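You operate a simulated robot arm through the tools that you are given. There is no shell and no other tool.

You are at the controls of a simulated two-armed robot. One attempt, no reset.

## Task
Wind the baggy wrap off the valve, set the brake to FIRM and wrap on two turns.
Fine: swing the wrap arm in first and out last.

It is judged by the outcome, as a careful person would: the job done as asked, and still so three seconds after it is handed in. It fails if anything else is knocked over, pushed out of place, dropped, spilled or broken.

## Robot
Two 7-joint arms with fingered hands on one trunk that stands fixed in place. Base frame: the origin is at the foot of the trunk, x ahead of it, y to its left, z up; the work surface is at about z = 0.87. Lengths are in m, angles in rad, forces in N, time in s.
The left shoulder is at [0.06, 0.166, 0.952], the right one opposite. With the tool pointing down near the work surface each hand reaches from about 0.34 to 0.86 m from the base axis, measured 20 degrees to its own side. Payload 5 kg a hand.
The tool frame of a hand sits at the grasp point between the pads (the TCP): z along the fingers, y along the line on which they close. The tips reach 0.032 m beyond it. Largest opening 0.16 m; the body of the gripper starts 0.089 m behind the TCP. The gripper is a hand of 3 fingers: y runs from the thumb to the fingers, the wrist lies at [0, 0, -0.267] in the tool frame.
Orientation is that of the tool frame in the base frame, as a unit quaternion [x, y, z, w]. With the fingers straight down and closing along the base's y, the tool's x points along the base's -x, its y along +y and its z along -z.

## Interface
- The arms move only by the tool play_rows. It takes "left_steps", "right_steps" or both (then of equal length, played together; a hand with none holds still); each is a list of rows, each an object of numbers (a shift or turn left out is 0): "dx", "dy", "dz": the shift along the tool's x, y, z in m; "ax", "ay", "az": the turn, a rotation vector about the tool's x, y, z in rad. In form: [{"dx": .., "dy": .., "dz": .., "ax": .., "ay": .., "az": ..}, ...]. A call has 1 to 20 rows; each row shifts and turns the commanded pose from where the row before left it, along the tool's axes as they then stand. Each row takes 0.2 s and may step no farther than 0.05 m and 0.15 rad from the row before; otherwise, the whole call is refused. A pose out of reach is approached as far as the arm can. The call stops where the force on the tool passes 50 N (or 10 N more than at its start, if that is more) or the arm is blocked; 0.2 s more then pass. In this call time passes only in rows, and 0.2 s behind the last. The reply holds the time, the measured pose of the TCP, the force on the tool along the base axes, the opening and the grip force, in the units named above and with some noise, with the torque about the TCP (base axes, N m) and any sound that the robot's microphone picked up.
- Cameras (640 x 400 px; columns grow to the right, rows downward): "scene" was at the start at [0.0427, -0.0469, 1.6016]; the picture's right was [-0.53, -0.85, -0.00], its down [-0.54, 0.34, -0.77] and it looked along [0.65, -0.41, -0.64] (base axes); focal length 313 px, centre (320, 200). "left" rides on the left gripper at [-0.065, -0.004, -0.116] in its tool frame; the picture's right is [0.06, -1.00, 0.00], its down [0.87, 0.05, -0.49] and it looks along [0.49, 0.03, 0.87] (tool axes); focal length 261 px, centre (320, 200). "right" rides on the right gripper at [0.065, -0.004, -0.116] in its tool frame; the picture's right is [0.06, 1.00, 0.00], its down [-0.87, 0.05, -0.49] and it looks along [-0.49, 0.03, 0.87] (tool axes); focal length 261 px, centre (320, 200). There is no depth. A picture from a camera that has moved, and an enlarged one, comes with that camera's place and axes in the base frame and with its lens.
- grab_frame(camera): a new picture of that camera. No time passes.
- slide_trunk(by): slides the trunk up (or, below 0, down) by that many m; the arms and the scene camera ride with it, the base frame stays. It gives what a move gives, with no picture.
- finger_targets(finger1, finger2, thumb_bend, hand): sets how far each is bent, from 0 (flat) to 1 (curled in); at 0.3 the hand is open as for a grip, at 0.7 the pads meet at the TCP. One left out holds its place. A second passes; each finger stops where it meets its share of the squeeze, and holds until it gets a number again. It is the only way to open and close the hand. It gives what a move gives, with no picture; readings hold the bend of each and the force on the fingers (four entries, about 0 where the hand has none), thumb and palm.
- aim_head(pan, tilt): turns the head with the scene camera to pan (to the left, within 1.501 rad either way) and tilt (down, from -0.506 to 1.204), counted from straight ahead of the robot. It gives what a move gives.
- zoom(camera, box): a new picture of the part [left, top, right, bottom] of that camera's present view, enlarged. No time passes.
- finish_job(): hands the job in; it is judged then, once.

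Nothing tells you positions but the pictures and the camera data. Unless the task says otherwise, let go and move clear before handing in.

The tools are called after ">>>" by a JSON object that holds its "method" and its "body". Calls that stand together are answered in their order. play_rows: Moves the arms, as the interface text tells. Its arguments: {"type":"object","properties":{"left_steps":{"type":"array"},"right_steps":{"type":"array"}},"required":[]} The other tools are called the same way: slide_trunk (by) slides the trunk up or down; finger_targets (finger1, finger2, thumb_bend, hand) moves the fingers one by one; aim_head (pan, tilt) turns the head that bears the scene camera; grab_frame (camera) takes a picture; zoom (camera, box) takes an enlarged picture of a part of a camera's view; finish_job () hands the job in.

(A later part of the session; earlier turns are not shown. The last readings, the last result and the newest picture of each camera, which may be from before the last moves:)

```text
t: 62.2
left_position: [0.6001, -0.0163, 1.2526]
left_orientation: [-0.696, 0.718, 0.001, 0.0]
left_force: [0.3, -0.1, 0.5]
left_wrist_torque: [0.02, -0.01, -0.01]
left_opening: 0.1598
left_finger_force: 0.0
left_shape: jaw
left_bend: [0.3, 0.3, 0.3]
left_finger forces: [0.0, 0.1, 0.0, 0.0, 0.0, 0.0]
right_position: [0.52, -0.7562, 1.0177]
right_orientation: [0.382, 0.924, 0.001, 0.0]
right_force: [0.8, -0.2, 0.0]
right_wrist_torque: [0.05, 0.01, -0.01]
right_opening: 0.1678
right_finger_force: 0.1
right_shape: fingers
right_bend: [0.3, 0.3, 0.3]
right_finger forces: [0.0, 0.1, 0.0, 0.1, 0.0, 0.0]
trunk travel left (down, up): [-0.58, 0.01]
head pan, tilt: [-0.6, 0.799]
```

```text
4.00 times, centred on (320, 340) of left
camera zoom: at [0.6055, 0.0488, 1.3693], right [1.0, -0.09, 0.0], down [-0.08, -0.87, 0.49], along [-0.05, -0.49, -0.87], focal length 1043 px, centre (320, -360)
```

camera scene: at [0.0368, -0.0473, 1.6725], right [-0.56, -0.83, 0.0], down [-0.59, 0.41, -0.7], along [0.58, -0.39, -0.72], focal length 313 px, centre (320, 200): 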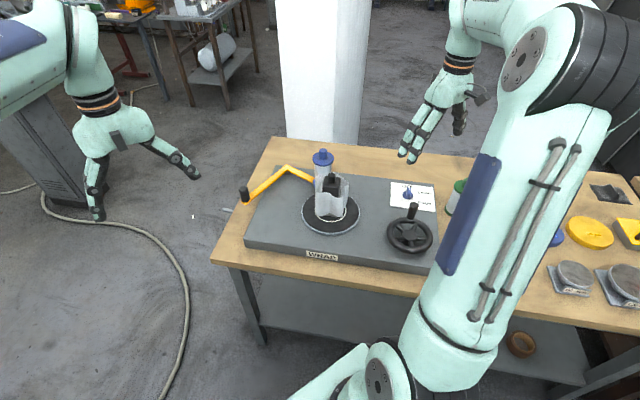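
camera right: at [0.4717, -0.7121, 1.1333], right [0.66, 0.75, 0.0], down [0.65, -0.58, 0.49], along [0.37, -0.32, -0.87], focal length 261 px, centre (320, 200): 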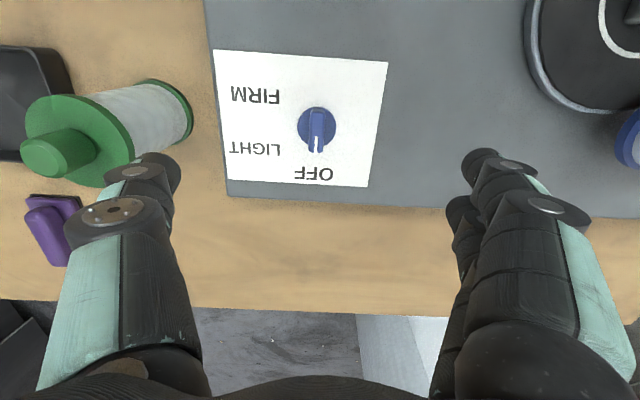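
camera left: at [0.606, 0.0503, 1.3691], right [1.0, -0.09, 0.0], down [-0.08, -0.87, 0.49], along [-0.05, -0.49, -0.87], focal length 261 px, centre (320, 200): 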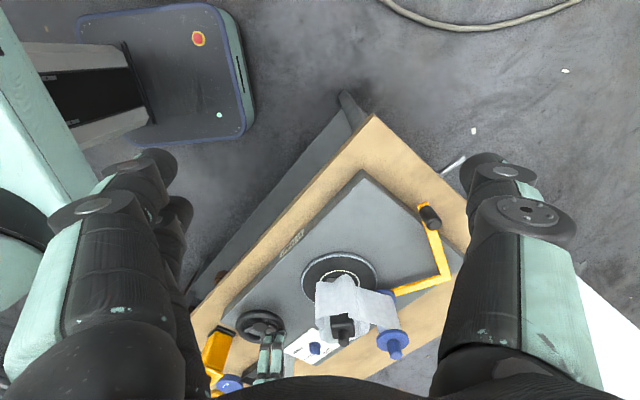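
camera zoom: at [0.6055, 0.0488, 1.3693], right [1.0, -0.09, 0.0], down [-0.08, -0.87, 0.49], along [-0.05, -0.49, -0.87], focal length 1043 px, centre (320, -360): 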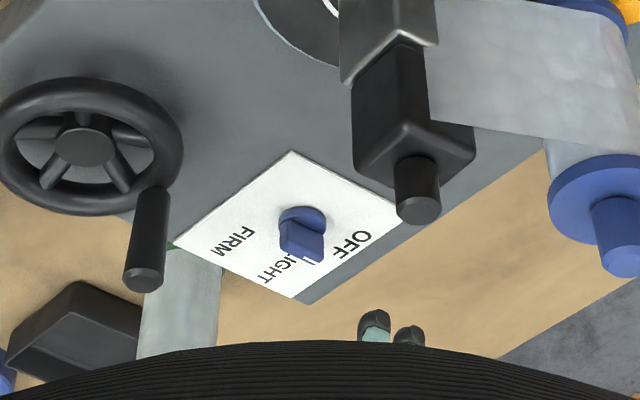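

The bar lines up with the hand's axis. I pre-shape the fingers and descend partway to refine the alignment.

>>> {"method": "finger_targets", "body": {"hand": "right", "finger1": 0.55, "finger2": 0.55, "thumb_bend": 0.55}}

>>> {"method": "play_rows", "body": {"right_steps": [{"dx": 0.003, "dy": -0.0007, "dz": 0.028}, {"dx": 0.0027, "dy": -0.0007, "dz": 0.028}]}}

>>> {"method": "grab_frame", "body": {"camera": "right"}}

>>> {"method": "zoom", "body": {"camera": "left", "box": [250, 290, 390, 390]}}

```text
t: 63.2
left_position: [0.5985, -0.0157, 1.2542]
left_orientation: [-0.696, 0.718, 0.0, 0.0]
left_force: [-0.1, -0.3, -0.3]
left_wrist_torque: [0.01, 0.0, -0.01]
left_opening: 0.1598
left_finger_force: 0.0
left_shape: jaw
left_bend: [0.3, 0.3, 0.3]
left_finger forces: [0.1, 0.1, 0.1, 0.1, 0.0, 0.0]
right_position: [0.5187, -0.7554, 1.0188]
right_orientation: [0.382, 0.924, 0.001, 0.001]
right_force: [0.6, -0.4, -0.8]
right_wrist_torque: [-0.01, 0.01, 0.03]
right_opening: 0.0673
right_finger_force: 0.1
right_shape: fingers
right_bend: [0.55, 0.55, 0.55]
right_finger forces: [0.0, 0.0, 0.1, 0.0, 0.0, 0.0]
trunk travel left (down, up): [-0.58, 0.01]
head pan, tilt: [-0.6, 0.799]
```

```text
t: 63.8
left_position: [0.5989, -0.0156, 1.2546]
left_orientation: [-0.696, 0.718, 0.0, 0.0]
left_force: [-0.2, 1.0, -0.3]
left_wrist_torque: [0.0, -0.02, 0.01]
left_opening: 0.1597
left_finger_force: 0.0
left_shape: jaw
left_bend: [0.3, 0.3, 0.3]
left_finger forces: [0.0, 0.1, 0.0, 0.0, 0.0, 0.1]
right_position: [0.514, -0.7515, 0.9642]
right_orientation: [0.382, 0.924, 0.001, 0.0]
right_force: [0.3, -0.4, -0.3]
right_wrist_torque: [0.01, 0.0, -0.02]
right_opening: 0.0678
right_finger_force: 0.0
right_shape: fingers
right_bend: [0.55, 0.55, 0.55]
right_finger forces: [0.1, 0.1, 0.1, 0.1, 0.1, 0.1]
trunk travel left (down, up): [-0.58, 0.01]
head pan, tilt: [-0.6, 0.799]
```

```text
taken
camera right: at [0.4664, -0.7086, 1.0793], right [0.66, 0.75, 0.0], down [0.65, -0.58, 0.49], along [0.37, -0.32, -0.87], focal length 261 px, centre (320, 200)
```

right: 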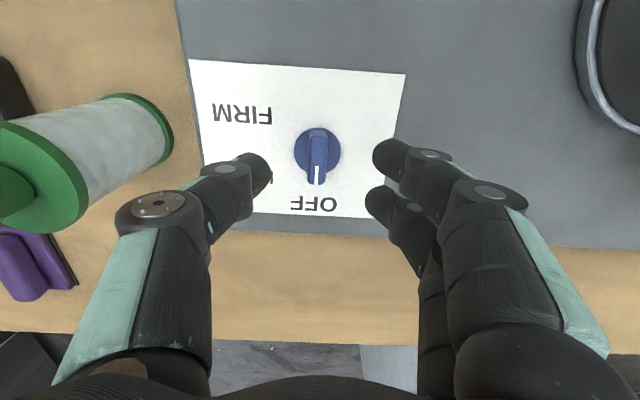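

```text
4.00 times, centred on (320, 340) of left
camera zoom: at [0.6048, 0.0493, 1.3697], right [1.0, -0.09, 0.0], down [-0.08, -0.87, 0.49], along [-0.05, -0.49, -0.87], focal length 1043 px, centre (320, -360)
```

zoom: 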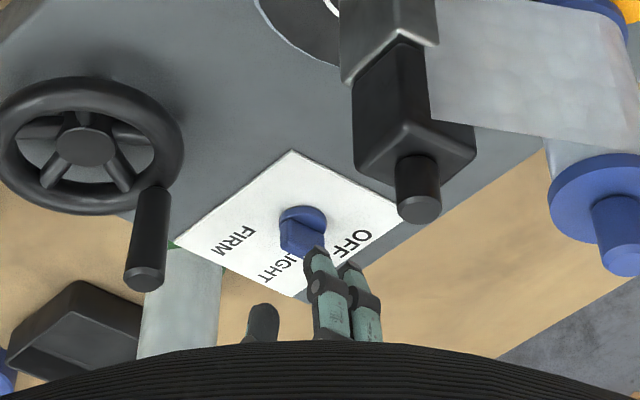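

>>> {"method": "play_rows", "body": {"right_steps": [{"dx": 0.001, "dy": -0.002, "dz": 0.02}, {"dz": 0.018}, {"dz": 0.01}]}}

>>> {"method": "grab_frame", "body": {"camera": "right"}}

>>> {"method": "zoom", "body": {"camera": "left", "box": [270, 320, 350, 380]}}

```text
t: 64.6
left_position: [0.5986, -0.016, 1.2535]
left_orientation: [-0.695, 0.719, 0.0, 0.0]
left_force: [1.0, -0.7, 0.1]
left_wrist_torque: [0.02, -0.01, 0.01]
left_opening: 0.1597
left_finger_force: 0.1
left_shape: jaw
left_bend: [0.3, 0.3, 0.3]
left_finger forces: [0.0, 0.0, 0.0, 0.1, 0.0, 0.0]
right_position: [0.5117, -0.7535, 0.9163]
right_orientation: [0.382, 0.924, 0.001, 0.0]
right_force: [-0.2, 0.7, 0.2]
right_wrist_torque: [0.0, -0.01, 0.04]
right_opening: 0.0676
right_finger_force: 0.0
right_shape: fingers
right_bend: [0.55, 0.55, 0.55]
right_finger forces: [0.0, 0.1, 0.1, 0.0, 0.0, 0.0]
trunk travel left (down, up): [-0.58, 0.01]
head pan, tilt: [-0.6, 0.799]
```

```text
taken
camera right: at [0.4627, -0.7088, 1.0327], right [0.66, 0.75, 0.0], down [0.65, -0.58, 0.49], along [0.37, -0.32, -0.87], focal length 261 px, centre (320, 200)
```

right: 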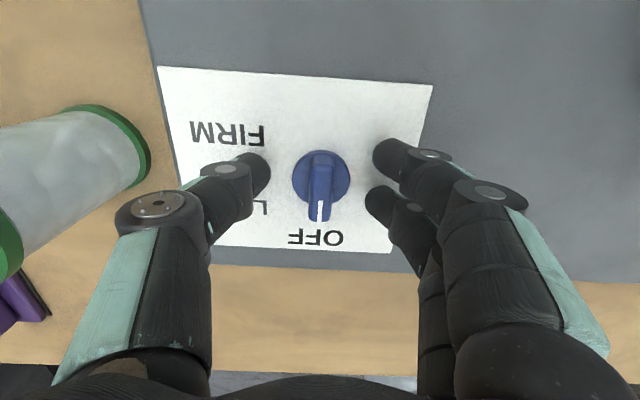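

```text
6.67 times, centred on (310, 350) of left
camera zoom: at [0.6047, 0.0494, 1.3698], right [1.0, -0.09, 0.0], down [-0.08, -0.87, 0.49], along [-0.05, -0.49, -0.87], focal length 1738 px, centre (387, -800)
```

zoom: 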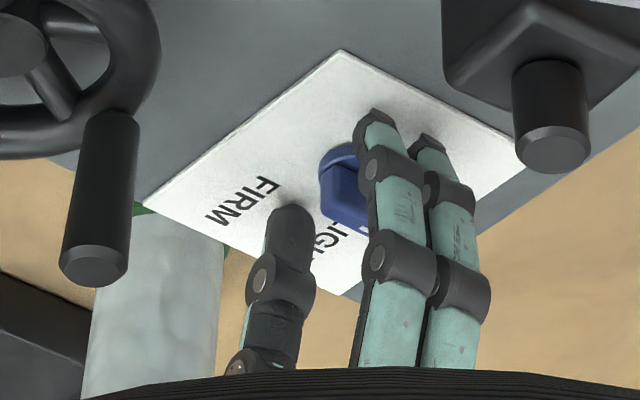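

The thumb and fingers straddle the bar cleanly. I lower 4 mm and close.

>>> {"method": "play_rows", "body": {"right_steps": [{"dz": 0.004}]}}

>>> {"method": "finger_targets", "body": {"hand": "right", "finger1": 0.74, "finger2": 0.74, "thumb_bend": 0.74}}

>>> {"method": "grab_frame", "body": {"camera": "right"}}

>>> {"method": "zoom", "body": {"camera": "left", "box": [270, 320, 350, 380]}}

```text
t: 65.0
left_position: [0.5998, -0.0151, 1.256]
left_orientation: [-0.695, 0.719, 0.0, 0.0]
left_force: [-0.6, 0.2, -0.4]
left_wrist_torque: [-0.01, 0.01, -0.02]
left_opening: 0.1598
left_finger_force: 0.1
left_shape: jaw
left_bend: [0.3, 0.3, 0.3]
left_finger forces: [0.1, 0.1, 0.0, 0.0, 0.0, 0.1]
right_position: [0.5105, -0.7506, 0.913]
right_orientation: [0.382, 0.924, 0.0, 0.001]
right_force: [0.1, 0.3, 4.6]
right_wrist_torque: [-0.08, 0.15, -0.01]
right_opening: 0.0676
right_finger_force: 1.7
right_shape: fingers
right_bend: [0.55, 0.55, 0.55]
right_finger forces: [0.1, 0.1, 0.0, 0.0, 3.3, 0.0]
trunk travel left (down, up): [-0.58, 0.01]
head pan, tilt: [-0.6, 0.799]
```

```text
t: 66.0
left_position: [0.5997, -0.0158, 1.2548]
left_orientation: [-0.697, 0.718, 0.0, 0.0]
left_force: [0.0, -0.8, 0.1]
left_wrist_torque: [-0.01, 0.01, 0.01]
left_opening: 0.1596
left_finger_force: 0.0
left_shape: jaw
left_bend: [0.3, 0.3, 0.3]
left_finger forces: [0.1, 0.0, 0.1, 0.0, 0.0, 0.0]
right_position: [0.5104, -0.7512, 0.9133]
right_orientation: [0.381, 0.925, 0.001, 0.0]
right_force: [2.2, 1.7, 0.5]
right_wrist_torque: [-0.04, -0.08, -0.11]
right_opening: 0.0191
right_finger_force: 22.3
right_shape: fingers
right_bend: [0.71, 0.7, 0.69]
right_finger forces: [6.8, 14.0, 0.0, 0.0, 23.8, 0.0]
trunk travel left (down, up): [-0.58, 0.01]
head pan, tilt: [-0.6, 0.799]
```

```text
taken
camera right: at [0.4631, -0.7071, 1.0286], right [0.66, 0.75, 0.0], down [0.65, -0.58, 0.49], along [0.37, -0.32, -0.87], focal length 261 px, centre (320, 200)
```

right: 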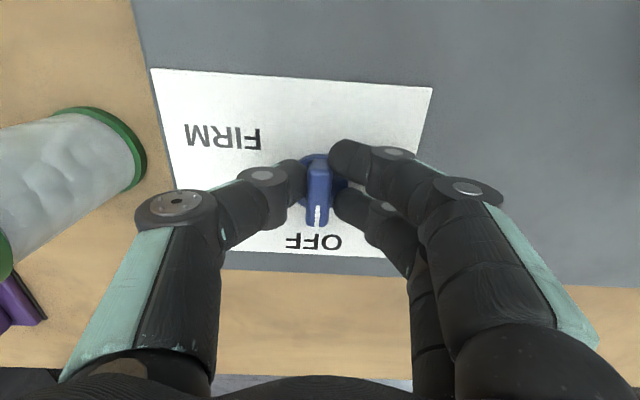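

```text
6.67 times, centred on (310, 350) of left
camera zoom: at [0.6047, 0.0501, 1.3697], right [1.0, -0.09, 0.0], down [-0.08, -0.87, 0.49], along [-0.05, -0.49, -0.87], focal length 1738 px, centre (387, -800)
```

zoom: 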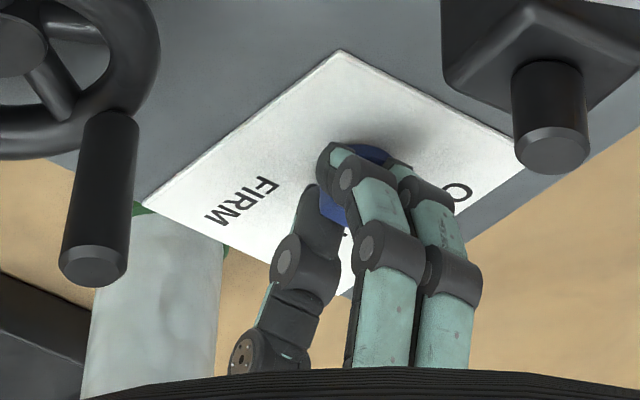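

The bar is pinched firmly, with the thumb at 24 N. I twist clockwise in stages, watching torque and lateral force.

>>> {"method": "play_rows", "body": {"right_steps": [{"az": 0.12}, {"az": 0.12}, {"az": 0.12}, {"az": 0.12}, {"az": 0.12}]}}

>>> {"method": "grab_frame", "body": {"camera": "right"}}

>>> {"method": "zoom", "body": {"camera": "left", "box": [270, 320, 350, 380]}}

```text
t: 67.2
left_position: [0.599, -0.0149, 1.2544]
left_orientation: [-0.696, 0.718, 0.001, -0.001]
left_force: [-0.5, -0.4, -0.2]
left_wrist_torque: [-0.02, -0.01, 0.01]
left_opening: 0.16
left_finger_force: 0.0
left_shape: jaw
left_bend: [0.3, 0.3, 0.3]
left_finger forces: [0.1, 0.1, 0.1, 0.0, 0.0, 0.0]
right_position: [0.5127, -0.7507, 0.9135]
right_orientation: [0.638, 0.77, 0.002, 0.001]
right_force: [13.1, 11.4, 2.2]
right_wrist_torque: [0.23, -0.64, 0.14]
right_opening: 0.019
right_finger_force: 18.3
right_shape: fingers
right_bend: [0.71, 0.7, 0.69]
right_finger forces: [10.2, 19.7, 0.0, 0.0, 7.6, 0.0]
trunk travel left (down, up): [-0.58, 0.01]
head pan, tilt: [-0.6, 0.799]
```

```text
taken
camera right: at [0.4971, -0.6858, 1.0288], right [0.97, 0.25, 0.0], down [0.21, -0.85, 0.49], along [0.12, -0.47, -0.87], focal length 261 px, centre (320, 200)
```

right: 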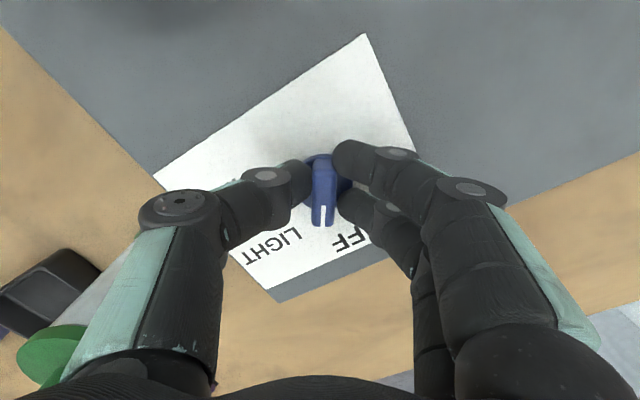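

```text
6.67 times, centred on (310, 350) of left
camera zoom: at [0.6056, 0.0507, 1.3693], right [1.0, -0.09, 0.0], down [-0.08, -0.87, 0.49], along [-0.05, -0.49, -0.87], focal length 1738 px, centre (387, -800)
```

zoom: 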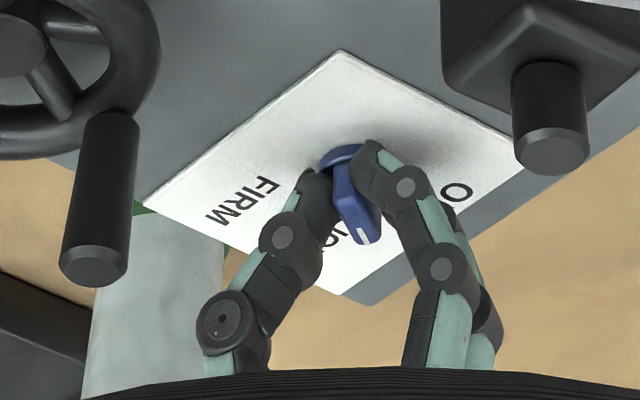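

The knob follows the hand. The axis lies slightly toward the pointer end, so I correct for that offset and keep twisting.

>>> {"method": "play_rows", "body": {"right_steps": [{"dx": 0.0013, "dy": 0.0045, "az": 0.0}, {"dy": 0.0009, "az": 0.12}, {"dy": 0.0009, "az": 0.12}, {"dy": 0.0009, "az": 0.12}, {"dy": 0.0009, "az": 0.12}, {"dy": 0.0009, "az": 0.12}]}}

>>> {"method": "grab_frame", "body": {"camera": "right"}}

>>> {"method": "zoom", "body": {"camera": "left", "box": [270, 320, 350, 380]}}

```text
t: 68.6
left_position: [0.6006, -0.0152, 1.2545]
left_orientation: [-0.696, 0.718, -0.001, 0.0]
left_force: [-0.7, -0.5, -0.3]
left_wrist_torque: [0.0, -0.01, 0.01]
left_opening: 0.16
left_finger_force: 0.0
left_shape: jaw
left_bend: [0.3, 0.3, 0.3]
left_finger forces: [0.0, 0.0, 0.0, 0.0, 0.0, 0.0]
right_position: [0.5192, -0.75, 0.9125]
right_orientation: [0.837, 0.547, 0.001, 0.0]
right_force: [7.2, 8.2, 2.7]
right_wrist_torque: [0.1, -0.18, 0.05]
right_opening: 0.0188
right_finger_force: 18.3
right_shape: fingers
right_bend: [0.71, 0.71, 0.69]
right_finger forces: [7.9, 12.4, 0.1, 0.0, 16.3, 0.0]
trunk travel left (down, up): [-0.58, 0.01]
head pan, tilt: [-0.6, 0.799]
```

```text
taken
camera right: at [0.5418, -0.6876, 1.0286], right [0.94, -0.34, 0.0], down [-0.3, -0.82, 0.49], along [-0.17, -0.46, -0.87], focal length 261 px, centre (320, 200)
```

right: 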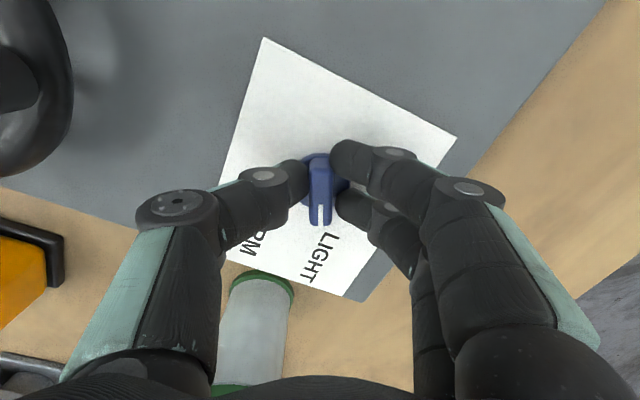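

```text
6.67 times, centred on (310, 350) of left
camera zoom: at [0.6051, 0.0509, 1.3695], right [1.0, -0.09, 0.0], down [-0.08, -0.87, 0.49], along [-0.05, -0.49, -0.87], focal length 1738 px, centre (387, -800)
```

zoom: 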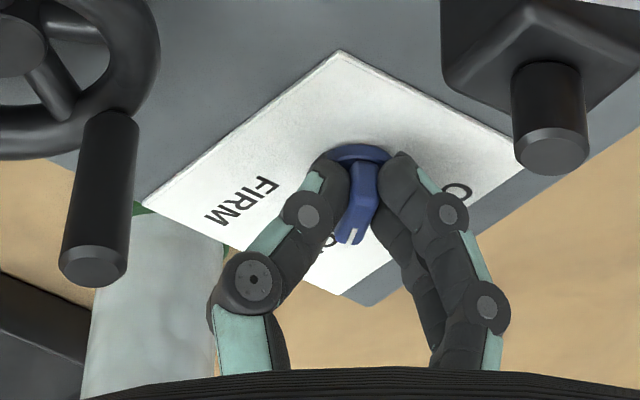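

It now points at LIGHT, about 69° round. I continue toward FIRM with a small x correction.

>>> {"method": "play_rows", "body": {"right_steps": [{"dx": 0.003, "dy": 0.001, "az": 0.06}, {"dx": 0.0005, "dy": 0.0009, "az": 0.12}, {"dx": 0.0005, "dy": 0.0009, "az": 0.12}, {"dx": 0.0005, "dy": 0.0009, "az": 0.12}, {"dy": 0.0009, "az": 0.12}]}}

>>> {"method": "grab_frame", "body": {"camera": "right"}}

>>> {"method": "zoom", "body": {"camera": "left", "box": [270, 320, 350, 380]}}

```text
t: 69.8
left_position: [0.5993, -0.0167, 1.2547]
left_orientation: [-0.697, 0.717, 0.0, 0.0]
left_force: [-0.3, 0.2, -0.4]
left_wrist_torque: [-0.04, 0.03, 0.04]
left_opening: 0.1599
left_finger_force: 0.0
left_shape: jaw
left_bend: [0.3, 0.3, 0.3]
left_finger forces: [0.0, 0.0, 0.0, 0.0, 0.0, 0.0]
right_position: [0.5215, -0.752, 0.9142]
right_orientation: [0.953, 0.303, 0.0, 0.0]
right_force: [-5.4, -9.3, 1.1]
right_wrist_torque: [-0.42, 0.21, 0.04]
right_opening: 0.0186
right_finger_force: 19.3
right_shape: fingers
right_bend: [0.71, 0.71, 0.69]
right_finger forces: [6.4, 14.9, 0.0, 0.0, 16.9, 0.1]
trunk travel left (down, up): [-0.58, 0.01]
head pan, tilt: [-0.6, 0.799]
```

```text
taken
camera right: at [0.5741, -0.7096, 1.0287], right [0.63, -0.78, 0.0], down [-0.68, -0.54, 0.49], along [-0.38, -0.31, -0.87], focal length 261 px, centre (320, 200)
```

right: 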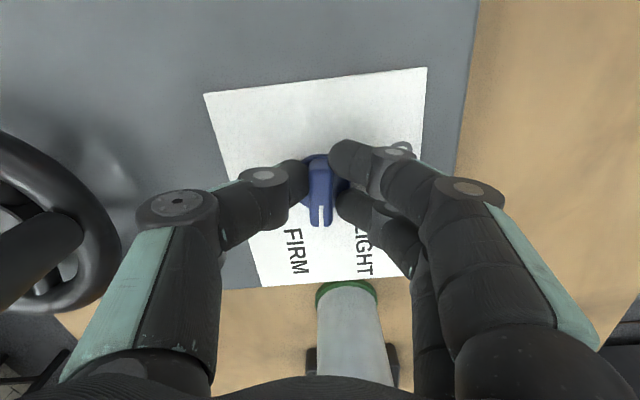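

```text
6.67 times, centred on (310, 350) of left
camera zoom: at [0.6042, 0.0492, 1.37], right [1.0, -0.09, 0.0], down [-0.08, -0.87, 0.49], along [-0.05, -0.49, -0.87], focal length 1738 px, centre (387, -800)
```

zoom: 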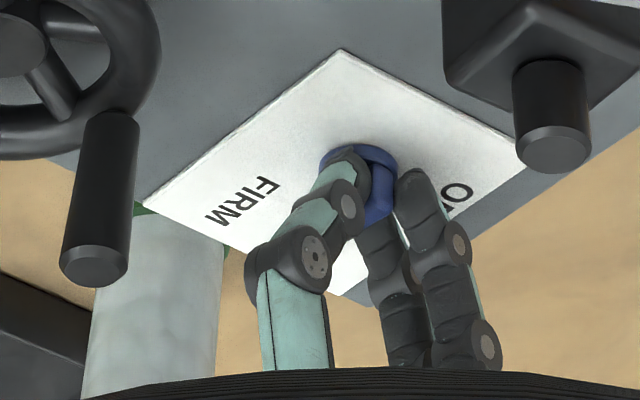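

About 100° so far with almost no resisting torque, and the pointer is between LIGHT and FIRM. I continue toward FIRM in small steps, watching for a stop.

>>> {"method": "play_rows", "body": {"right_steps": [{"dx": -0.003, "dy": 0.002, "az": 0.09}, {"dx": -0.001, "dy": 0.0006, "az": 0.09}]}}

>>> {"method": "grab_frame", "body": {"camera": "right"}}

```text
t: 70.4
left_position: [0.5977, -0.0156, 1.2542]
left_orientation: [-0.696, 0.718, 0.0, 0.0]
left_force: [1.2, 0.7, 0.6]
left_wrist_torque: [0.03, 0.03, 0.01]
left_opening: 0.1599
left_finger_force: 0.0
left_shape: jaw
left_bend: [0.3, 0.3, 0.3]
left_finger forces: [0.0, 0.0, 0.0, 0.0, 0.0, 0.0]
right_position: [0.5235, -0.753, 0.9134]
right_orientation: [0.976, 0.217, 0.002, -0.001]
right_force: [-5.6, -3.2, -0.6]
right_wrist_torque: [-0.11, 0.22, 0.03]
right_opening: 0.018
right_finger_force: 19.5
right_shape: fingers
right_bend: [0.71, 0.71, 0.69]
right_finger forces: [5.8, 11.8, 0.0, 0.0, 20.7, 0.0]
trunk travel left (down, up): [-0.58, 0.01]
head pan, tilt: [-0.6, 0.799]
```

```text
taken
camera right: at [0.5814, -0.7214, 1.029], right [0.48, -0.88, 0.0], down [-0.77, -0.42, 0.49], along [-0.43, -0.23, -0.87], focal length 261 px, centre (320, 200)
```

right: 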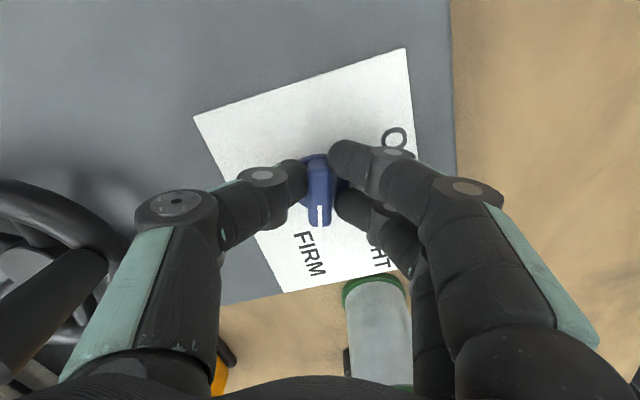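

>>> {"method": "play_rows", "body": {"right_steps": [{"dx": -0.002, "dy": 0.0006, "az": 0.08}, {"dx": -0.001, "dy": 0.0006, "az": 0.08}]}}

>>> {"method": "grab_frame", "body": {"camera": "right"}}

>>> {"method": "zoom", "body": {"camera": "left", "box": [270, 320, 350, 380]}}

```text
t: 71.0
left_position: [0.5999, -0.0151, 1.2546]
left_orientation: [-0.696, 0.718, 0.0, 0.0]
left_force: [-0.3, -0.2, -0.1]
left_wrist_torque: [0.0, 0.03, 0.02]
left_opening: 0.16
left_finger_force: 0.0
left_shape: jaw
left_bend: [0.3, 0.3, 0.3]
left_finger forces: [0.1, 0.0, 0.0, 0.0, 0.0, 0.1]
right_position: [0.5228, -0.754, 0.9132]
right_orientation: [0.99, 0.139, 0.002, -0.001]
right_force: [4.6, -0.4, 1.5]
right_wrist_torque: [-0.02, -0.06, -0.04]
right_opening: 0.0184
right_finger_force: 19.4
right_shape: fingers
right_bend: [0.71, 0.71, 0.69]
right_finger forces: [6.8, 11.9, 0.0, 0.0, 21.1, 0.0]
trunk travel left (down, up): [-0.58, 0.01]
head pan, tilt: [-0.6, 0.799]
```

```text
taken
camera right: at [0.5854, -0.7321, 1.0291], right [0.33, -0.94, 0.0], down [-0.82, -0.29, 0.49], along [-0.46, -0.16, -0.87], focal length 261 px, centre (320, 200)
```

right: 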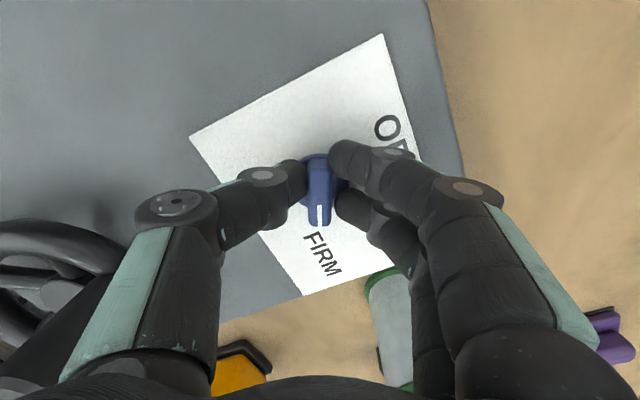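

```text
6.67 times, centred on (310, 350) of left
camera zoom: at [0.605, 0.0501, 1.3696], right [1.0, -0.09, 0.0], down [-0.08, -0.87, 0.49], along [-0.05, -0.49, -0.87], focal length 1738 px, centre (387, -800)
```

zoom: 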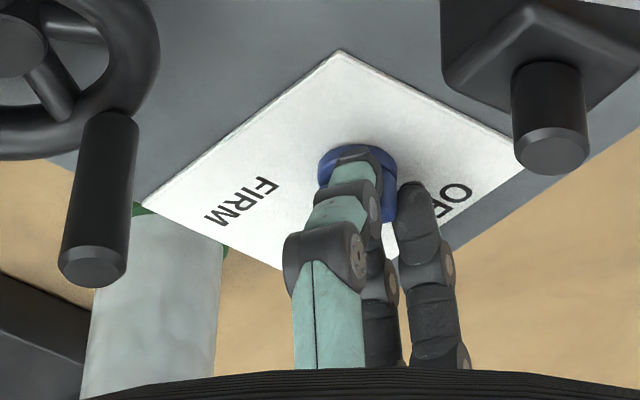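

The pointer now lines up with FIRM at about 119° and is nearly torque-free. I release, lift and check where it settles.

>>> {"method": "finger_targets", "body": {"hand": "right", "finger1": 0.5, "finger2": 0.5, "thumb_bend": 0.5}}

>>> {"method": "play_rows", "body": {"right_steps": [{"dz": -0.03}, {"dz": -0.04}, {"dz": -0.04}, {"dz": -0.04}]}}

>>> {"method": "grab_frame", "body": {"camera": "right"}}

>>> {"method": "zoom", "body": {"camera": "left", "box": [270, 320, 350, 380]}}

>>> {"method": "zoom", "body": {"camera": "scene", "box": [370, 165, 450, 225]}}

```text
t: 72.0
left_position: [0.599, -0.0151, 1.2542]
left_orientation: [-0.696, 0.718, 0.0, 0.0]
left_force: [-0.4, 0.1, -0.5]
left_wrist_torque: [-0.02, 0.01, 0.01]
left_opening: 0.1599
left_finger_force: 0.0
left_shape: jaw
left_bend: [0.3, 0.3, 0.3]
left_finger forces: [0.1, 0.0, 0.0, 0.0, 0.0, 0.0]
right_position: [0.5194, -0.7553, 0.914]
right_orientation: [0.99, 0.138, 0.001, 0.0]
right_force: [-1.7, -0.5, 7.1]
right_wrist_torque: [0.1, 0.1, 0.05]
right_opening: 0.0862
right_finger_force: 4.1
right_shape: fingers
right_bend: [0.5, 0.5, 0.5]
right_finger forces: [0.8, 1.7, 0.0, 0.1, 4.7, 0.0]
trunk travel left (down, up): [-0.58, 0.01]
head pan, tilt: [-0.6, 0.799]
```

```text
t: 73.0
left_position: [0.599, -0.0144, 1.2551]
left_orientation: [-0.697, 0.717, 0.0, 0.0]
left_force: [-0.5, -0.2, -0.5]
left_wrist_torque: [-0.01, -0.03, 0.0]
left_opening: 0.1599
left_finger_force: 0.1
left_shape: jaw
left_bend: [0.3, 0.3, 0.3]
left_finger forces: [0.1, 0.0, 0.0, 0.0, 0.1, 0.0]
right_position: [0.5215, -0.7561, 1.0644]
right_orientation: [0.99, 0.138, 0.001, -0.001]
right_force: [0.1, -0.3, -0.2]
right_wrist_torque: [-0.01, 0.0, 0.02]
right_opening: 0.0871
right_finger_force: 0.0
right_shape: fingers
right_bend: [0.5, 0.5, 0.5]
right_finger forces: [0.0, 0.1, 0.0, 0.1, 0.1, 0.0]
trunk travel left (down, up): [-0.58, 0.01]
head pan, tilt: [-0.6, 0.799]
```

```text
taken
camera right: at [0.5833, -0.7343, 1.1806], right [0.33, -0.94, 0.0], down [-0.82, -0.29, 0.49], along [-0.46, -0.16, -0.87], focal length 261 px, centre (320, 200)
```

right: 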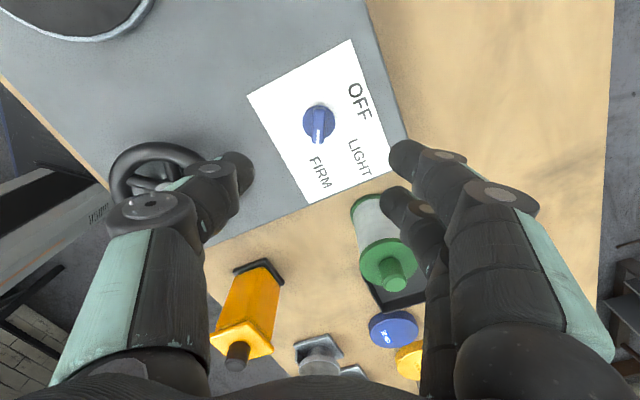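

```text
6.67 times, centred on (310, 350) of left
camera zoom: at [0.6043, 0.0501, 1.3699], right [1.0, -0.09, 0.0], down [-0.08, -0.87, 0.49], along [-0.05, -0.49, -0.87], focal length 1738 px, centre (387, -800)
```

zoom: 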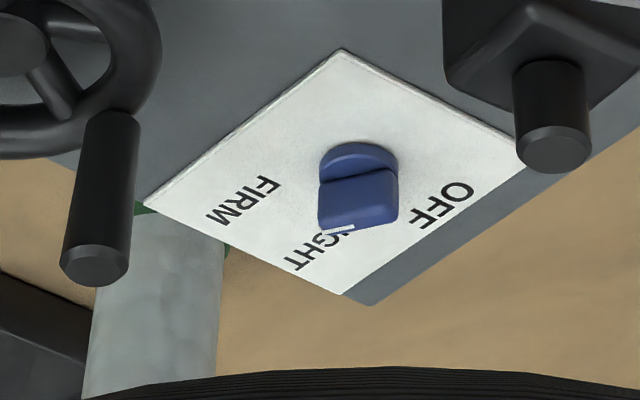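

```text
6.67 times, centred on (410, 195) of scene
camera zoom: at [0.0364, -0.0471, 1.6725], right [-0.56, -0.83, 0.0], down [-0.59, 0.4, -0.7], along [0.58, -0.39, -0.72], focal length 2088 px, centre (-280, 233)
```

zoom: 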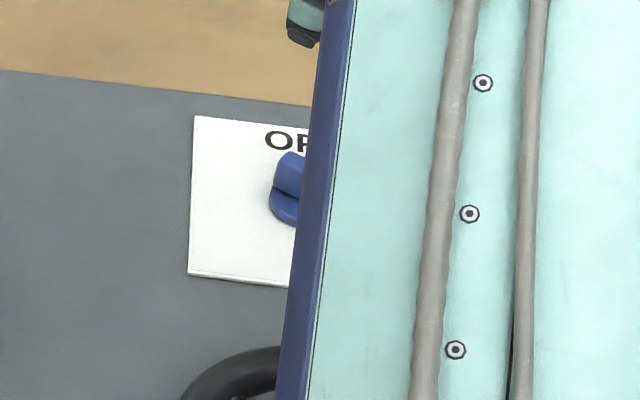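

>>> {"method": "zoom", "body": {"camera": "right", "box": [240, 40, 410, 210]}}

```text
2.35 times, centred on (325, 125) of right
camera zoom: at [0.5833, -0.7343, 1.1806], right [0.33, -0.94, 0.0], down [-0.82, -0.29, 0.49], along [-0.46, -0.16, -0.87], focal length 613 px, centre (308, 376)
```

zoom: 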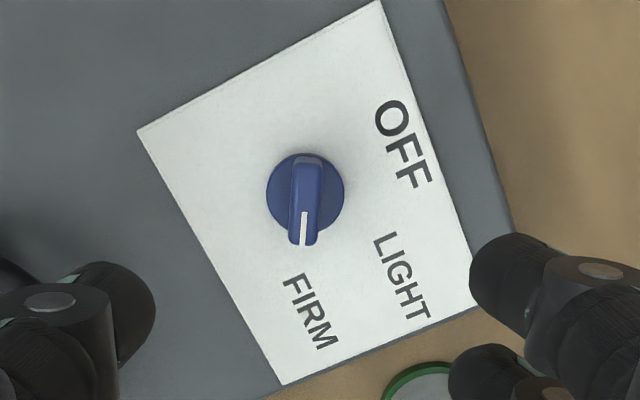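

The pointer sits on FIRM, measured at about 119° from OFF with the FIRM label at about 114°, and it stayed there after release. Next I unwind the wrist back to its original yaw and return above the wheel peg.

>>> {"method": "play_rows", "body": {"right_steps": [{"dz": -0.02, "az": -0.143}, {"az": -0.143}, {"az": -0.143}, {"az": -0.143}, {"az": -0.143}, {"az": -0.143}, {"az": -0.143}, {"az": -0.143}, {"az": -0.143}, {"az": -0.143}, {"az": -0.143}, {"az": -0.143}, {"az": -0.143}, {"az": -0.143}, {"az": -0.143}, {"az": -0.143}, {"az": -0.143}, {"az": -0.143}, {"az": -0.143}, {"az": -0.146}]}}

>>> {"method": "finger_targets", "body": {"hand": "right", "finger1": 0.3, "finger2": 0.3, "thumb_bend": 0.3}}

>>> {"method": "play_rows", "body": {"right_steps": [{"dx": 0.034, "dy": 0.033}, {"dx": 0.034, "dy": 0.033}, {"dx": 0.034, "dy": 0.033}]}}

>>> {"method": "grab_frame", "body": {"camera": "right"}}

>>> {"method": "zoom", "body": {"camera": "scene", "box": [300, 130, 460, 260]}}

```text
t: 77.2
left_position: [0.5982, -0.0162, 1.2557]
left_orientation: [-0.696, 0.718, 0.0, 0.0]
left_force: [0.1, -0.3, 0.1]
left_wrist_torque: [-0.01, -0.03, -0.02]
left_opening: 0.1599
left_finger_force: 0.2
left_shape: jaw
left_bend: [0.3, 0.3, 0.3]
left_finger forces: [0.0, 0.1, 0.0, 0.1, 0.1, 0.0]
right_position: [0.52, -0.7565, 1.0824]
right_orientation: [-0.001, 1.0, 0.001, 0.0]
right_force: [-0.6, 0.0, 0.2]
right_wrist_torque: [-0.01, -0.02, 0.0]
right_opening: 0.0869
right_finger_force: 0.0
right_shape: fingers
right_bend: [0.5, 0.5, 0.5]
right_finger forces: [0.1, 0.0, 0.0, 0.0, 0.0, 0.0]
trunk travel left (down, up): [-0.58, 0.01]
head pan, tilt: [-0.6, 0.799]
```

```text
t: 78.2
left_position: [0.5998, -0.0154, 1.2554]
left_orientation: [-0.696, 0.718, -0.001, 0.0]
left_force: [0.0, -0.9, -0.5]
left_wrist_torque: [0.01, 0.04, -0.01]
left_opening: 0.1599
left_finger_force: 0.1
left_shape: jaw
left_bend: [0.3, 0.3, 0.3]
left_finger forces: [0.0, 0.0, 0.0, 0.1, 0.1, 0.1]
right_position: [0.5204, -0.7554, 1.0823]
right_orientation: [0.002, 1.0, 0.001, 0.0]
right_force: [-0.3, -0.4, -0.4]
right_wrist_torque: [0.01, 0.0, -0.01]
right_opening: 0.1676
right_finger_force: 0.0
right_shape: fingers
right_bend: [0.3, 0.3, 0.3]
right_finger forces: [0.1, 0.0, 0.0, 0.0, 0.0, 0.0]
trunk travel left (down, up): [-0.58, 0.01]
head pan, tilt: [-0.6, 0.799]
```

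```text
t: 79.0
left_position: [0.5978, -0.0129, 1.256]
left_orientation: [-0.697, 0.717, -0.002, 0.0]
left_force: [-0.4, 1.5, 0.2]
left_wrist_torque: [-0.03, -0.07, -0.01]
left_opening: 0.1602
left_finger_force: 0.1
left_shape: jaw
left_bend: [0.3, 0.3, 0.3]
left_finger forces: [0.1, 0.0, 0.0, 0.0, 0.0, 0.0]
right_position: [0.418, -0.6558, 1.0865]
right_orientation: [0.001, 1.0, -0.001, 0.002]
right_force: [0.2, 0.3, 0.6]
right_wrist_torque: [-0.08, -0.04, 0.0]
right_opening: 0.168
right_finger_force: 0.2
right_shape: fingers
right_bend: [0.3, 0.3, 0.3]
right_finger forces: [0.0, 0.1, 0.0, 0.1, 0.1, 0.1]
trunk travel left (down, up): [-0.58, 0.01]
head pan, tilt: [-0.6, 0.799]
```

```text
taken
camera right: at [0.3529, -0.6584, 1.2011], right [-0.06, 1.0, 0.0], down [0.87, 0.05, 0.49], along [0.49, 0.03, -0.87], focal length 261 px, centre (320, 200)
```

right: 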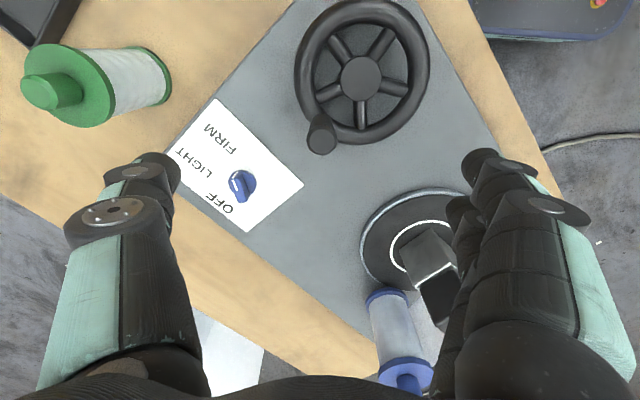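

```text
3.08 times, centred on (380, 195) of scene
camera zoom: at [0.0349, -0.0456, 1.6726], right [-0.56, -0.83, 0.0], down [-0.59, 0.4, -0.7], along [0.58, -0.39, -0.72], focal length 964 px, centre (135, 215)
```

zoom: 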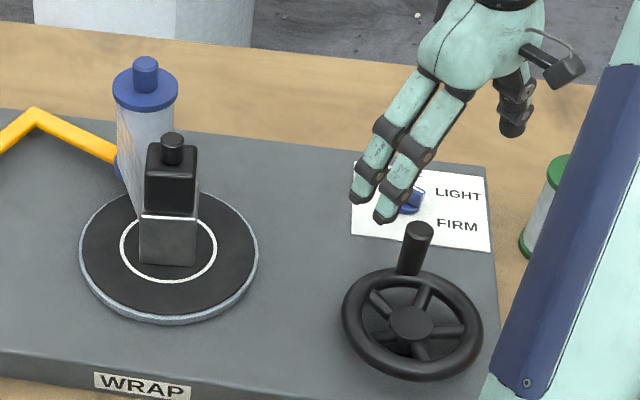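

>>> {"method": "zoom", "body": {"camera": "right", "box": [160, 90, 310, 240]}}

>>> {"method": "zoom", "body": {"camera": "scene", "box": [385, 175, 435, 215]}}

```text
2.67 times, centred on (235, 165) of right
camera zoom: at [0.3529, -0.6584, 1.2011], right [-0.06, 1.0, 0.0], down [0.87, 0.05, 0.49], along [0.49, 0.03, -0.87], focal length 695 px, centre (547, 293)
```

zoom: 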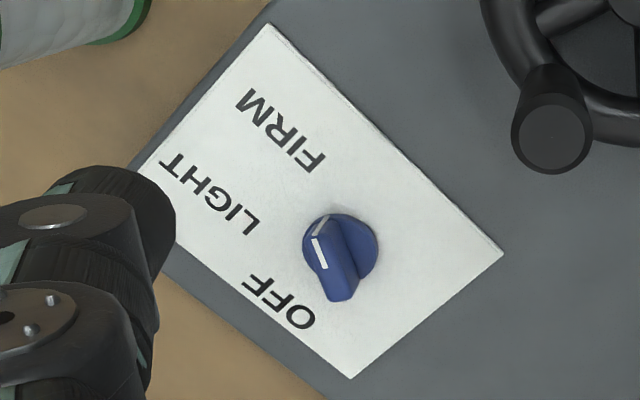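

```text
10.00 times, centred on (410, 195) of scene
camera zoom: at [0.0349, -0.0456, 1.6726], right [-0.56, -0.83, 0.0], down [-0.59, 0.4, -0.7], along [0.58, -0.39, -0.72], focal length 3132 px, centre (-580, 250)
```

zoom: 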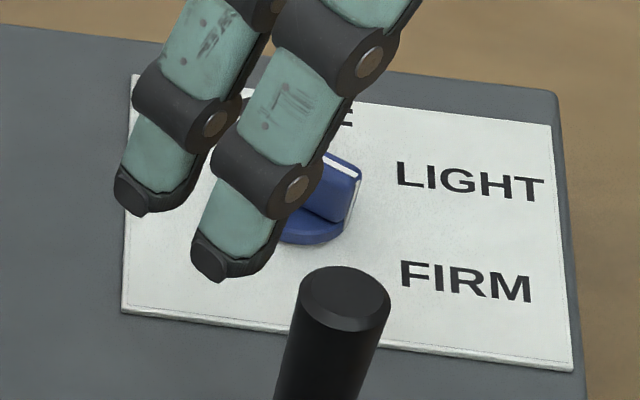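

The brake pointer still points at FIRM. I descend to regrip the wheel peg.

>>> {"method": "play_rows", "body": {"right_steps": [{"dy": 0.0005, "dz": 0.042}, {"dy": 0.0005, "dz": 0.042}, {"dz": 0.042}]}}

>>> {"method": "finger_targets", "body": {"hand": "right", "finger1": 0.72, "finger2": 0.72, "thumb_bend": 0.72}}

>>> {"method": "grab_frame", "body": {"camera": "right"}}

>>> {"method": "zoom", "body": {"camera": "scene", "box": [305, 140, 365, 230]}}

```text
t: 79.8
left_position: [0.5982, -0.0167, 1.255]
left_orientation: [-0.696, 0.718, 0.0, 0.0]
left_force: [-0.1, -0.7, -0.1]
left_wrist_torque: [0.02, 0.0, -0.03]
left_opening: 0.16
left_finger_force: 0.1
left_shape: jaw
left_bend: [0.3, 0.3, 0.3]
left_finger forces: [0.0, 0.1, 0.0, 0.0, 0.0, 0.0]
right_position: [0.4159, -0.657, 0.9584]
right_orientation: [0.001, 1.0, 0.002, 0.001]
right_force: [-0.5, 0.1, -1.4]
right_wrist_torque: [0.02, 0.01, 0.03]
right_opening: 0.1675
right_finger_force: 0.1
right_shape: fingers
right_bend: [0.3, 0.3, 0.3]
right_finger forces: [0.1, 0.0, 0.0, 0.1, 0.0, 0.1]
trunk travel left (down, up): [-0.58, 0.01]
head pan, tilt: [-0.6, 0.799]
```

```text
t: 80.8
left_position: [0.6002, -0.0164, 1.2534]
left_orientation: [-0.697, 0.717, 0.0, 0.0]
left_force: [0.4, 0.2, -1.4]
left_wrist_torque: [0.01, 0.01, -0.01]
left_opening: 0.1596
left_finger_force: 0.1
left_shape: jaw
left_bend: [0.3, 0.3, 0.3]
left_finger forces: [0.0, 0.0, 0.1, 0.0, 0.0, 0.0]
right_position: [0.4156, -0.6576, 0.959]
right_orientation: [0.001, 1.0, 0.002, 0.0]
right_force: [0.3, 2.1, -8.3]
right_wrist_torque: [0.0, 0.05, -0.01]
right_opening: 0.0174
right_finger_force: 10.3
right_shape: fingers
right_bend: [0.71, 0.66, 0.68]
right_finger forces: [3.4, 9.0, 0.1, 0.0, 8.3, 0.0]
trunk travel left (down, up): [-0.58, 0.01]
head pan, tilt: [-0.6, 0.799]
```

```text
taken
camera right: at [0.3519, -0.6607, 1.0744], right [-0.06, 1.0, 0.0], down [0.87, 0.05, 0.49], along [0.49, 0.03, -0.87], focal length 261 px, centre (320, 200)
```

right: 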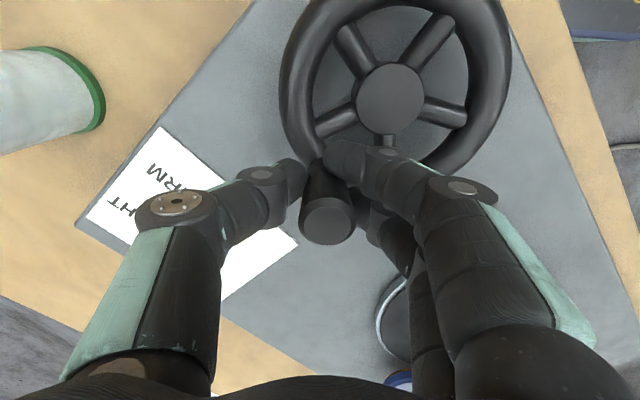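

```text
4.44 times, centred on (335, 185) of scene
camera zoom: at [0.0373, -0.0481, 1.6724], right [-0.56, -0.83, 0.0], down [-0.59, 0.41, -0.7], along [0.58, -0.39, -0.72], focal length 1392 px, centre (253, 267)
```

zoom: 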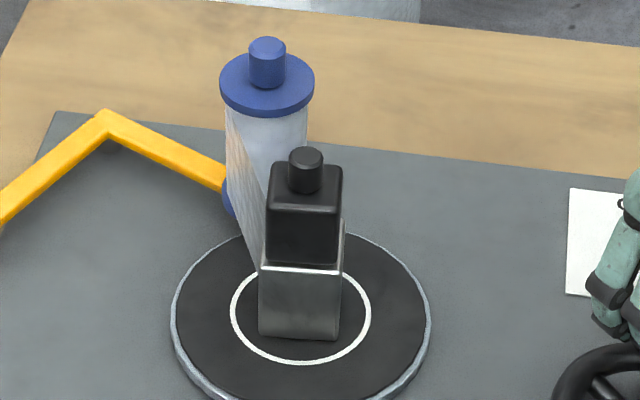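

The grip is biased to finger 2, so I re-centre by about 4 mm before winding against the brake.

>>> {"method": "finger_targets", "body": {"hand": "right", "finger1": 0.58, "finger2": 0.58, "thumb_bend": 0.58}}

>>> {"method": "play_rows", "body": {"right_steps": [{"dx": -0.0045, "dy": 0.001}]}}

>>> {"method": "finger_targets", "body": {"hand": "right", "finger1": 0.74, "finger2": 0.74, "thumb_bend": 0.74}}

```text
t: 81.8
left_position: [0.5989, -0.0165, 1.2548]
left_orientation: [-0.696, 0.718, 0.0, 0.0]
left_force: [0.3, -0.2, -0.1]
left_wrist_torque: [0.0, -0.01, -0.01]
left_opening: 0.16
left_finger_force: 0.1
left_shape: jaw
left_bend: [0.3, 0.3, 0.3]
left_finger forces: [0.1, 0.0, 0.0, 0.0, 0.0, 0.0]
right_position: [0.4163, -0.6571, 0.96]
right_orientation: [0.001, 1.0, 0.001, 0.001]
right_force: [-0.4, 0.1, -0.5]
right_wrist_torque: [0.03, -0.03, 0.02]
right_opening: 0.0582
right_finger_force: 0.1
right_shape: fingers
right_bend: [0.57, 0.57, 0.57]
right_finger forces: [0.0, 0.0, 0.0, 0.0, 0.0, 0.0]
trunk travel left (down, up): [-0.58, 0.01]
head pan, tilt: [-0.6, 0.799]
```

```text
t: 82.2
left_position: [0.5985, -0.0153, 1.2556]
left_orientation: [-0.697, 0.717, 0.0, 0.001]
left_force: [-0.3, -0.3, -0.5]
left_wrist_torque: [-0.04, -0.02, 0.0]
left_opening: 0.1598
left_finger_force: 0.1
left_shape: jaw
left_bend: [0.3, 0.3, 0.3]
left_finger forces: [0.0, 0.0, 0.0, 0.0, 0.0, 0.0]
right_position: [0.4224, -0.6557, 0.9588]
right_orientation: [0.001, 1.0, 0.001, 0.0]
right_force: [-0.4, 0.1, 0.1]
right_wrist_torque: [-0.01, -0.02, 0.0]
right_opening: 0.0585
right_finger_force: 0.0
right_shape: fingers
right_bend: [0.57, 0.57, 0.57]
right_finger forces: [0.1, 0.0, 0.0, 0.0, 0.0, 0.0]
trunk travel left (down, up): [-0.58, 0.01]
head pan, tilt: [-0.6, 0.799]
```

```text
t: 83.2
left_position: [0.6, -0.0167, 1.2546]
left_orientation: [-0.697, 0.717, -0.001, -0.001]
left_force: [0.6, 0.8, -0.2]
left_wrist_torque: [0.01, 0.03, 0.01]
left_opening: 0.1598
left_finger_force: 0.0
left_shape: jaw
left_bend: [0.3, 0.3, 0.3]
left_finger forces: [0.0, 0.0, 0.1, 0.0, 0.1, 0.0]
right_position: [0.4226, -0.6559, 0.957]
right_orientation: [0.001, 1.0, 0.002, 0.0]
right_force: [-0.6, 1.5, -11.3]
right_wrist_torque: [-0.04, -0.02, 0.0]
right_opening: 0.0235
right_finger_force: 15.6
right_shape: fingers
right_bend: [0.71, 0.71, 0.68]
right_finger forces: [9.0, 7.7, 0.0, 0.1, 14.5, 0.1]
trunk travel left (down, up): [-0.58, 0.01]
head pan, tilt: [-0.6, 0.799]
```

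The grip is balanced. I wind on clockwise, starting with about 45° and checking that the new film lays down tight.

>>> {"method": "play_rows", "body": {"right_steps": [{"dx": 0.0078, "dy": -0.0092}, {"dx": 0.007, "dy": -0.0047}, {"dx": 0.01459, "dy": -0.00605}, {"dx": 0.01566, "dy": -0.00206}]}}

>>> {"method": "zoom", "body": {"camera": "scene", "box": [305, 140, 365, 230]}}

>>> {"method": "zoom", "body": {"camera": "left", "box": [280, 240, 430, 370]}}

```text
t: 84.2
left_position: [0.598, -0.0164, 1.2551]
left_orientation: [-0.696, 0.718, 0.001, 0.001]
left_force: [0.6, -0.5, -0.8]
left_wrist_torque: [-0.01, -0.03, 0.01]
left_opening: 0.1598
left_finger_force: 0.0
left_shape: jaw
left_bend: [0.3, 0.3, 0.3]
left_finger forces: [0.0, 0.2, 0.0, 0.1, 0.0, 0.0]
right_position: [0.3758, -0.6778, 0.9578]
right_orientation: [0.001, 1.0, 0.0, 0.001]
right_force: [-1.4, -0.3, -2.3]
right_wrist_torque: [-0.07, 0.02, 0.01]
right_opening: 0.0236
right_finger_force: 16.4
right_shape: fingers
right_bend: [0.71, 0.71, 0.68]
right_finger forces: [9.7, 8.1, 0.1, 0.0, 15.4, 0.0]
trunk travel left (down, up): [-0.58, 0.01]
head pan, tilt: [-0.6, 0.799]
```

```text
4.44 times, centred on (335, 185) of scene
camera zoom: at [0.0362, -0.0477, 1.6727], right [-0.57, -0.82, 0.0], down [-0.59, 0.41, -0.7], along [0.57, -0.39, -0.72], focal length 1392 px, centre (253, 267)
```

zoom: 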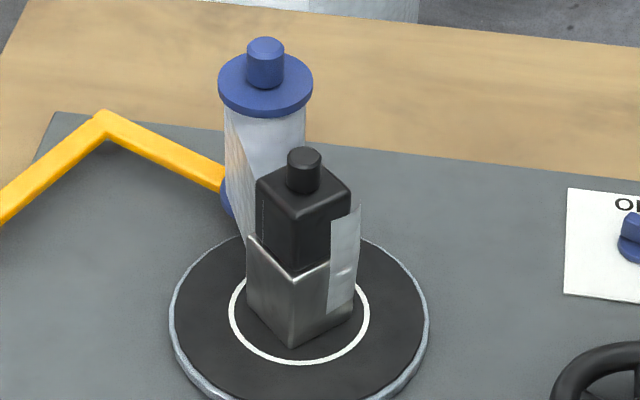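

```text
3.08 times, centred on (355, 305) of left
camera zoom: at [0.6041, 0.049, 1.3703], right [1.0, -0.09, 0.0], down [-0.08, -0.87, 0.49], along [-0.05, -0.49, -0.87], focal length 802 px, centre (212, -123)
```

zoom: 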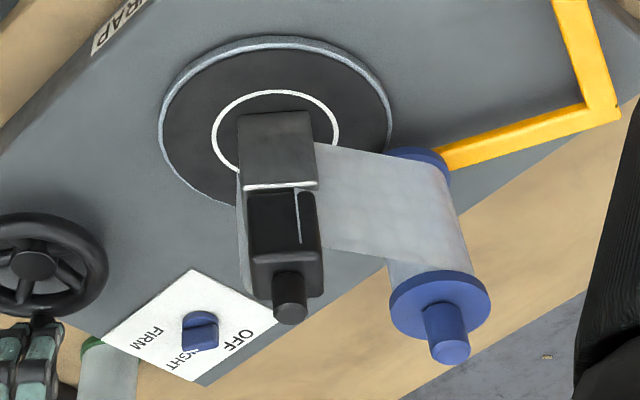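

A narrow strip of film is appearing tight to the valve. I continue winding clockwise and keep count: 47° done, and the target is about 725°.

>>> {"method": "play_rows", "body": {"right_steps": [{"dx": 0.01566, "dy": 0.00206}, {"dx": 0.01459, "dy": 0.00605}, {"dx": 0.01253, "dy": 0.00961}, {"dx": 0.00961, "dy": 0.01253}, {"dx": 0.00605, "dy": 0.01459}, {"dx": 0.00206, "dy": 0.01566}, {"dx": -0.00206, "dy": 0.01566}, {"dx": -0.00605, "dy": 0.01459}, {"dx": -0.00961, "dy": 0.01253}, {"dx": -0.01253, "dy": 0.00961}, {"dx": -0.01459, "dy": 0.00605}, {"dx": -0.01566, "dy": 0.00206}]}}

>>> {"method": "zoom", "body": {"camera": "scene", "box": [305, 140, 365, 230]}}

>>> {"method": "zoom", "body": {"camera": "left", "box": [280, 240, 430, 370]}}

```text
t: 86.8
left_position: [0.5996, -0.0153, 1.255]
left_orientation: [-0.696, 0.718, 0.0, 0.0]
left_force: [-0.2, -0.3, -0.8]
left_wrist_torque: [0.03, 0.01, -0.01]
left_opening: 0.1598
left_finger_force: 0.0
left_shape: jaw
left_bend: [0.3, 0.3, 0.3]
left_finger forces: [0.0, 0.1, 0.1, 0.0, 0.0, 0.0]
right_position: [0.3771, -0.5558, 0.9566]
right_orientation: [0.001, 1.0, -0.001, 0.002]
right_force: [0.7, -6.1, 17.7]
right_wrist_torque: [-0.3, 0.04, 0.03]
right_opening: 0.0229
right_finger_force: 21.4
right_shape: fingers
right_bend: [0.72, 0.72, 0.69]
right_finger forces: [10.9, 9.4, 0.0, 0.0, 22.2, 0.0]
trunk travel left (down, up): [-0.58, 0.01]
head pan, tilt: [-0.6, 0.799]
```

```text
4.44 times, centred on (335, 185) of scene
camera zoom: at [0.0365, -0.0471, 1.6726], right [-0.56, -0.83, 0.0], down [-0.59, 0.4, -0.7], along [0.58, -0.39, -0.72], focal length 1392 px, centre (253, 267)
```

zoom: 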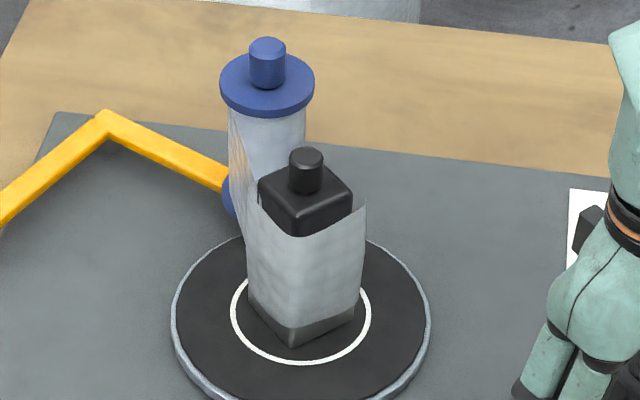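

```text
3.08 times, centred on (355, 305) of left
camera zoom: at [0.6044, 0.0501, 1.37], right [1.0, -0.09, 0.0], down [-0.08, -0.87, 0.49], along [-0.05, -0.49, -0.87], focal length 802 px, centre (212, -123)
```

zoom: 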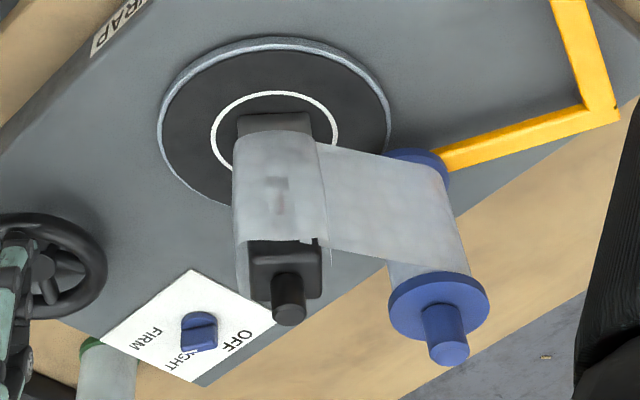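

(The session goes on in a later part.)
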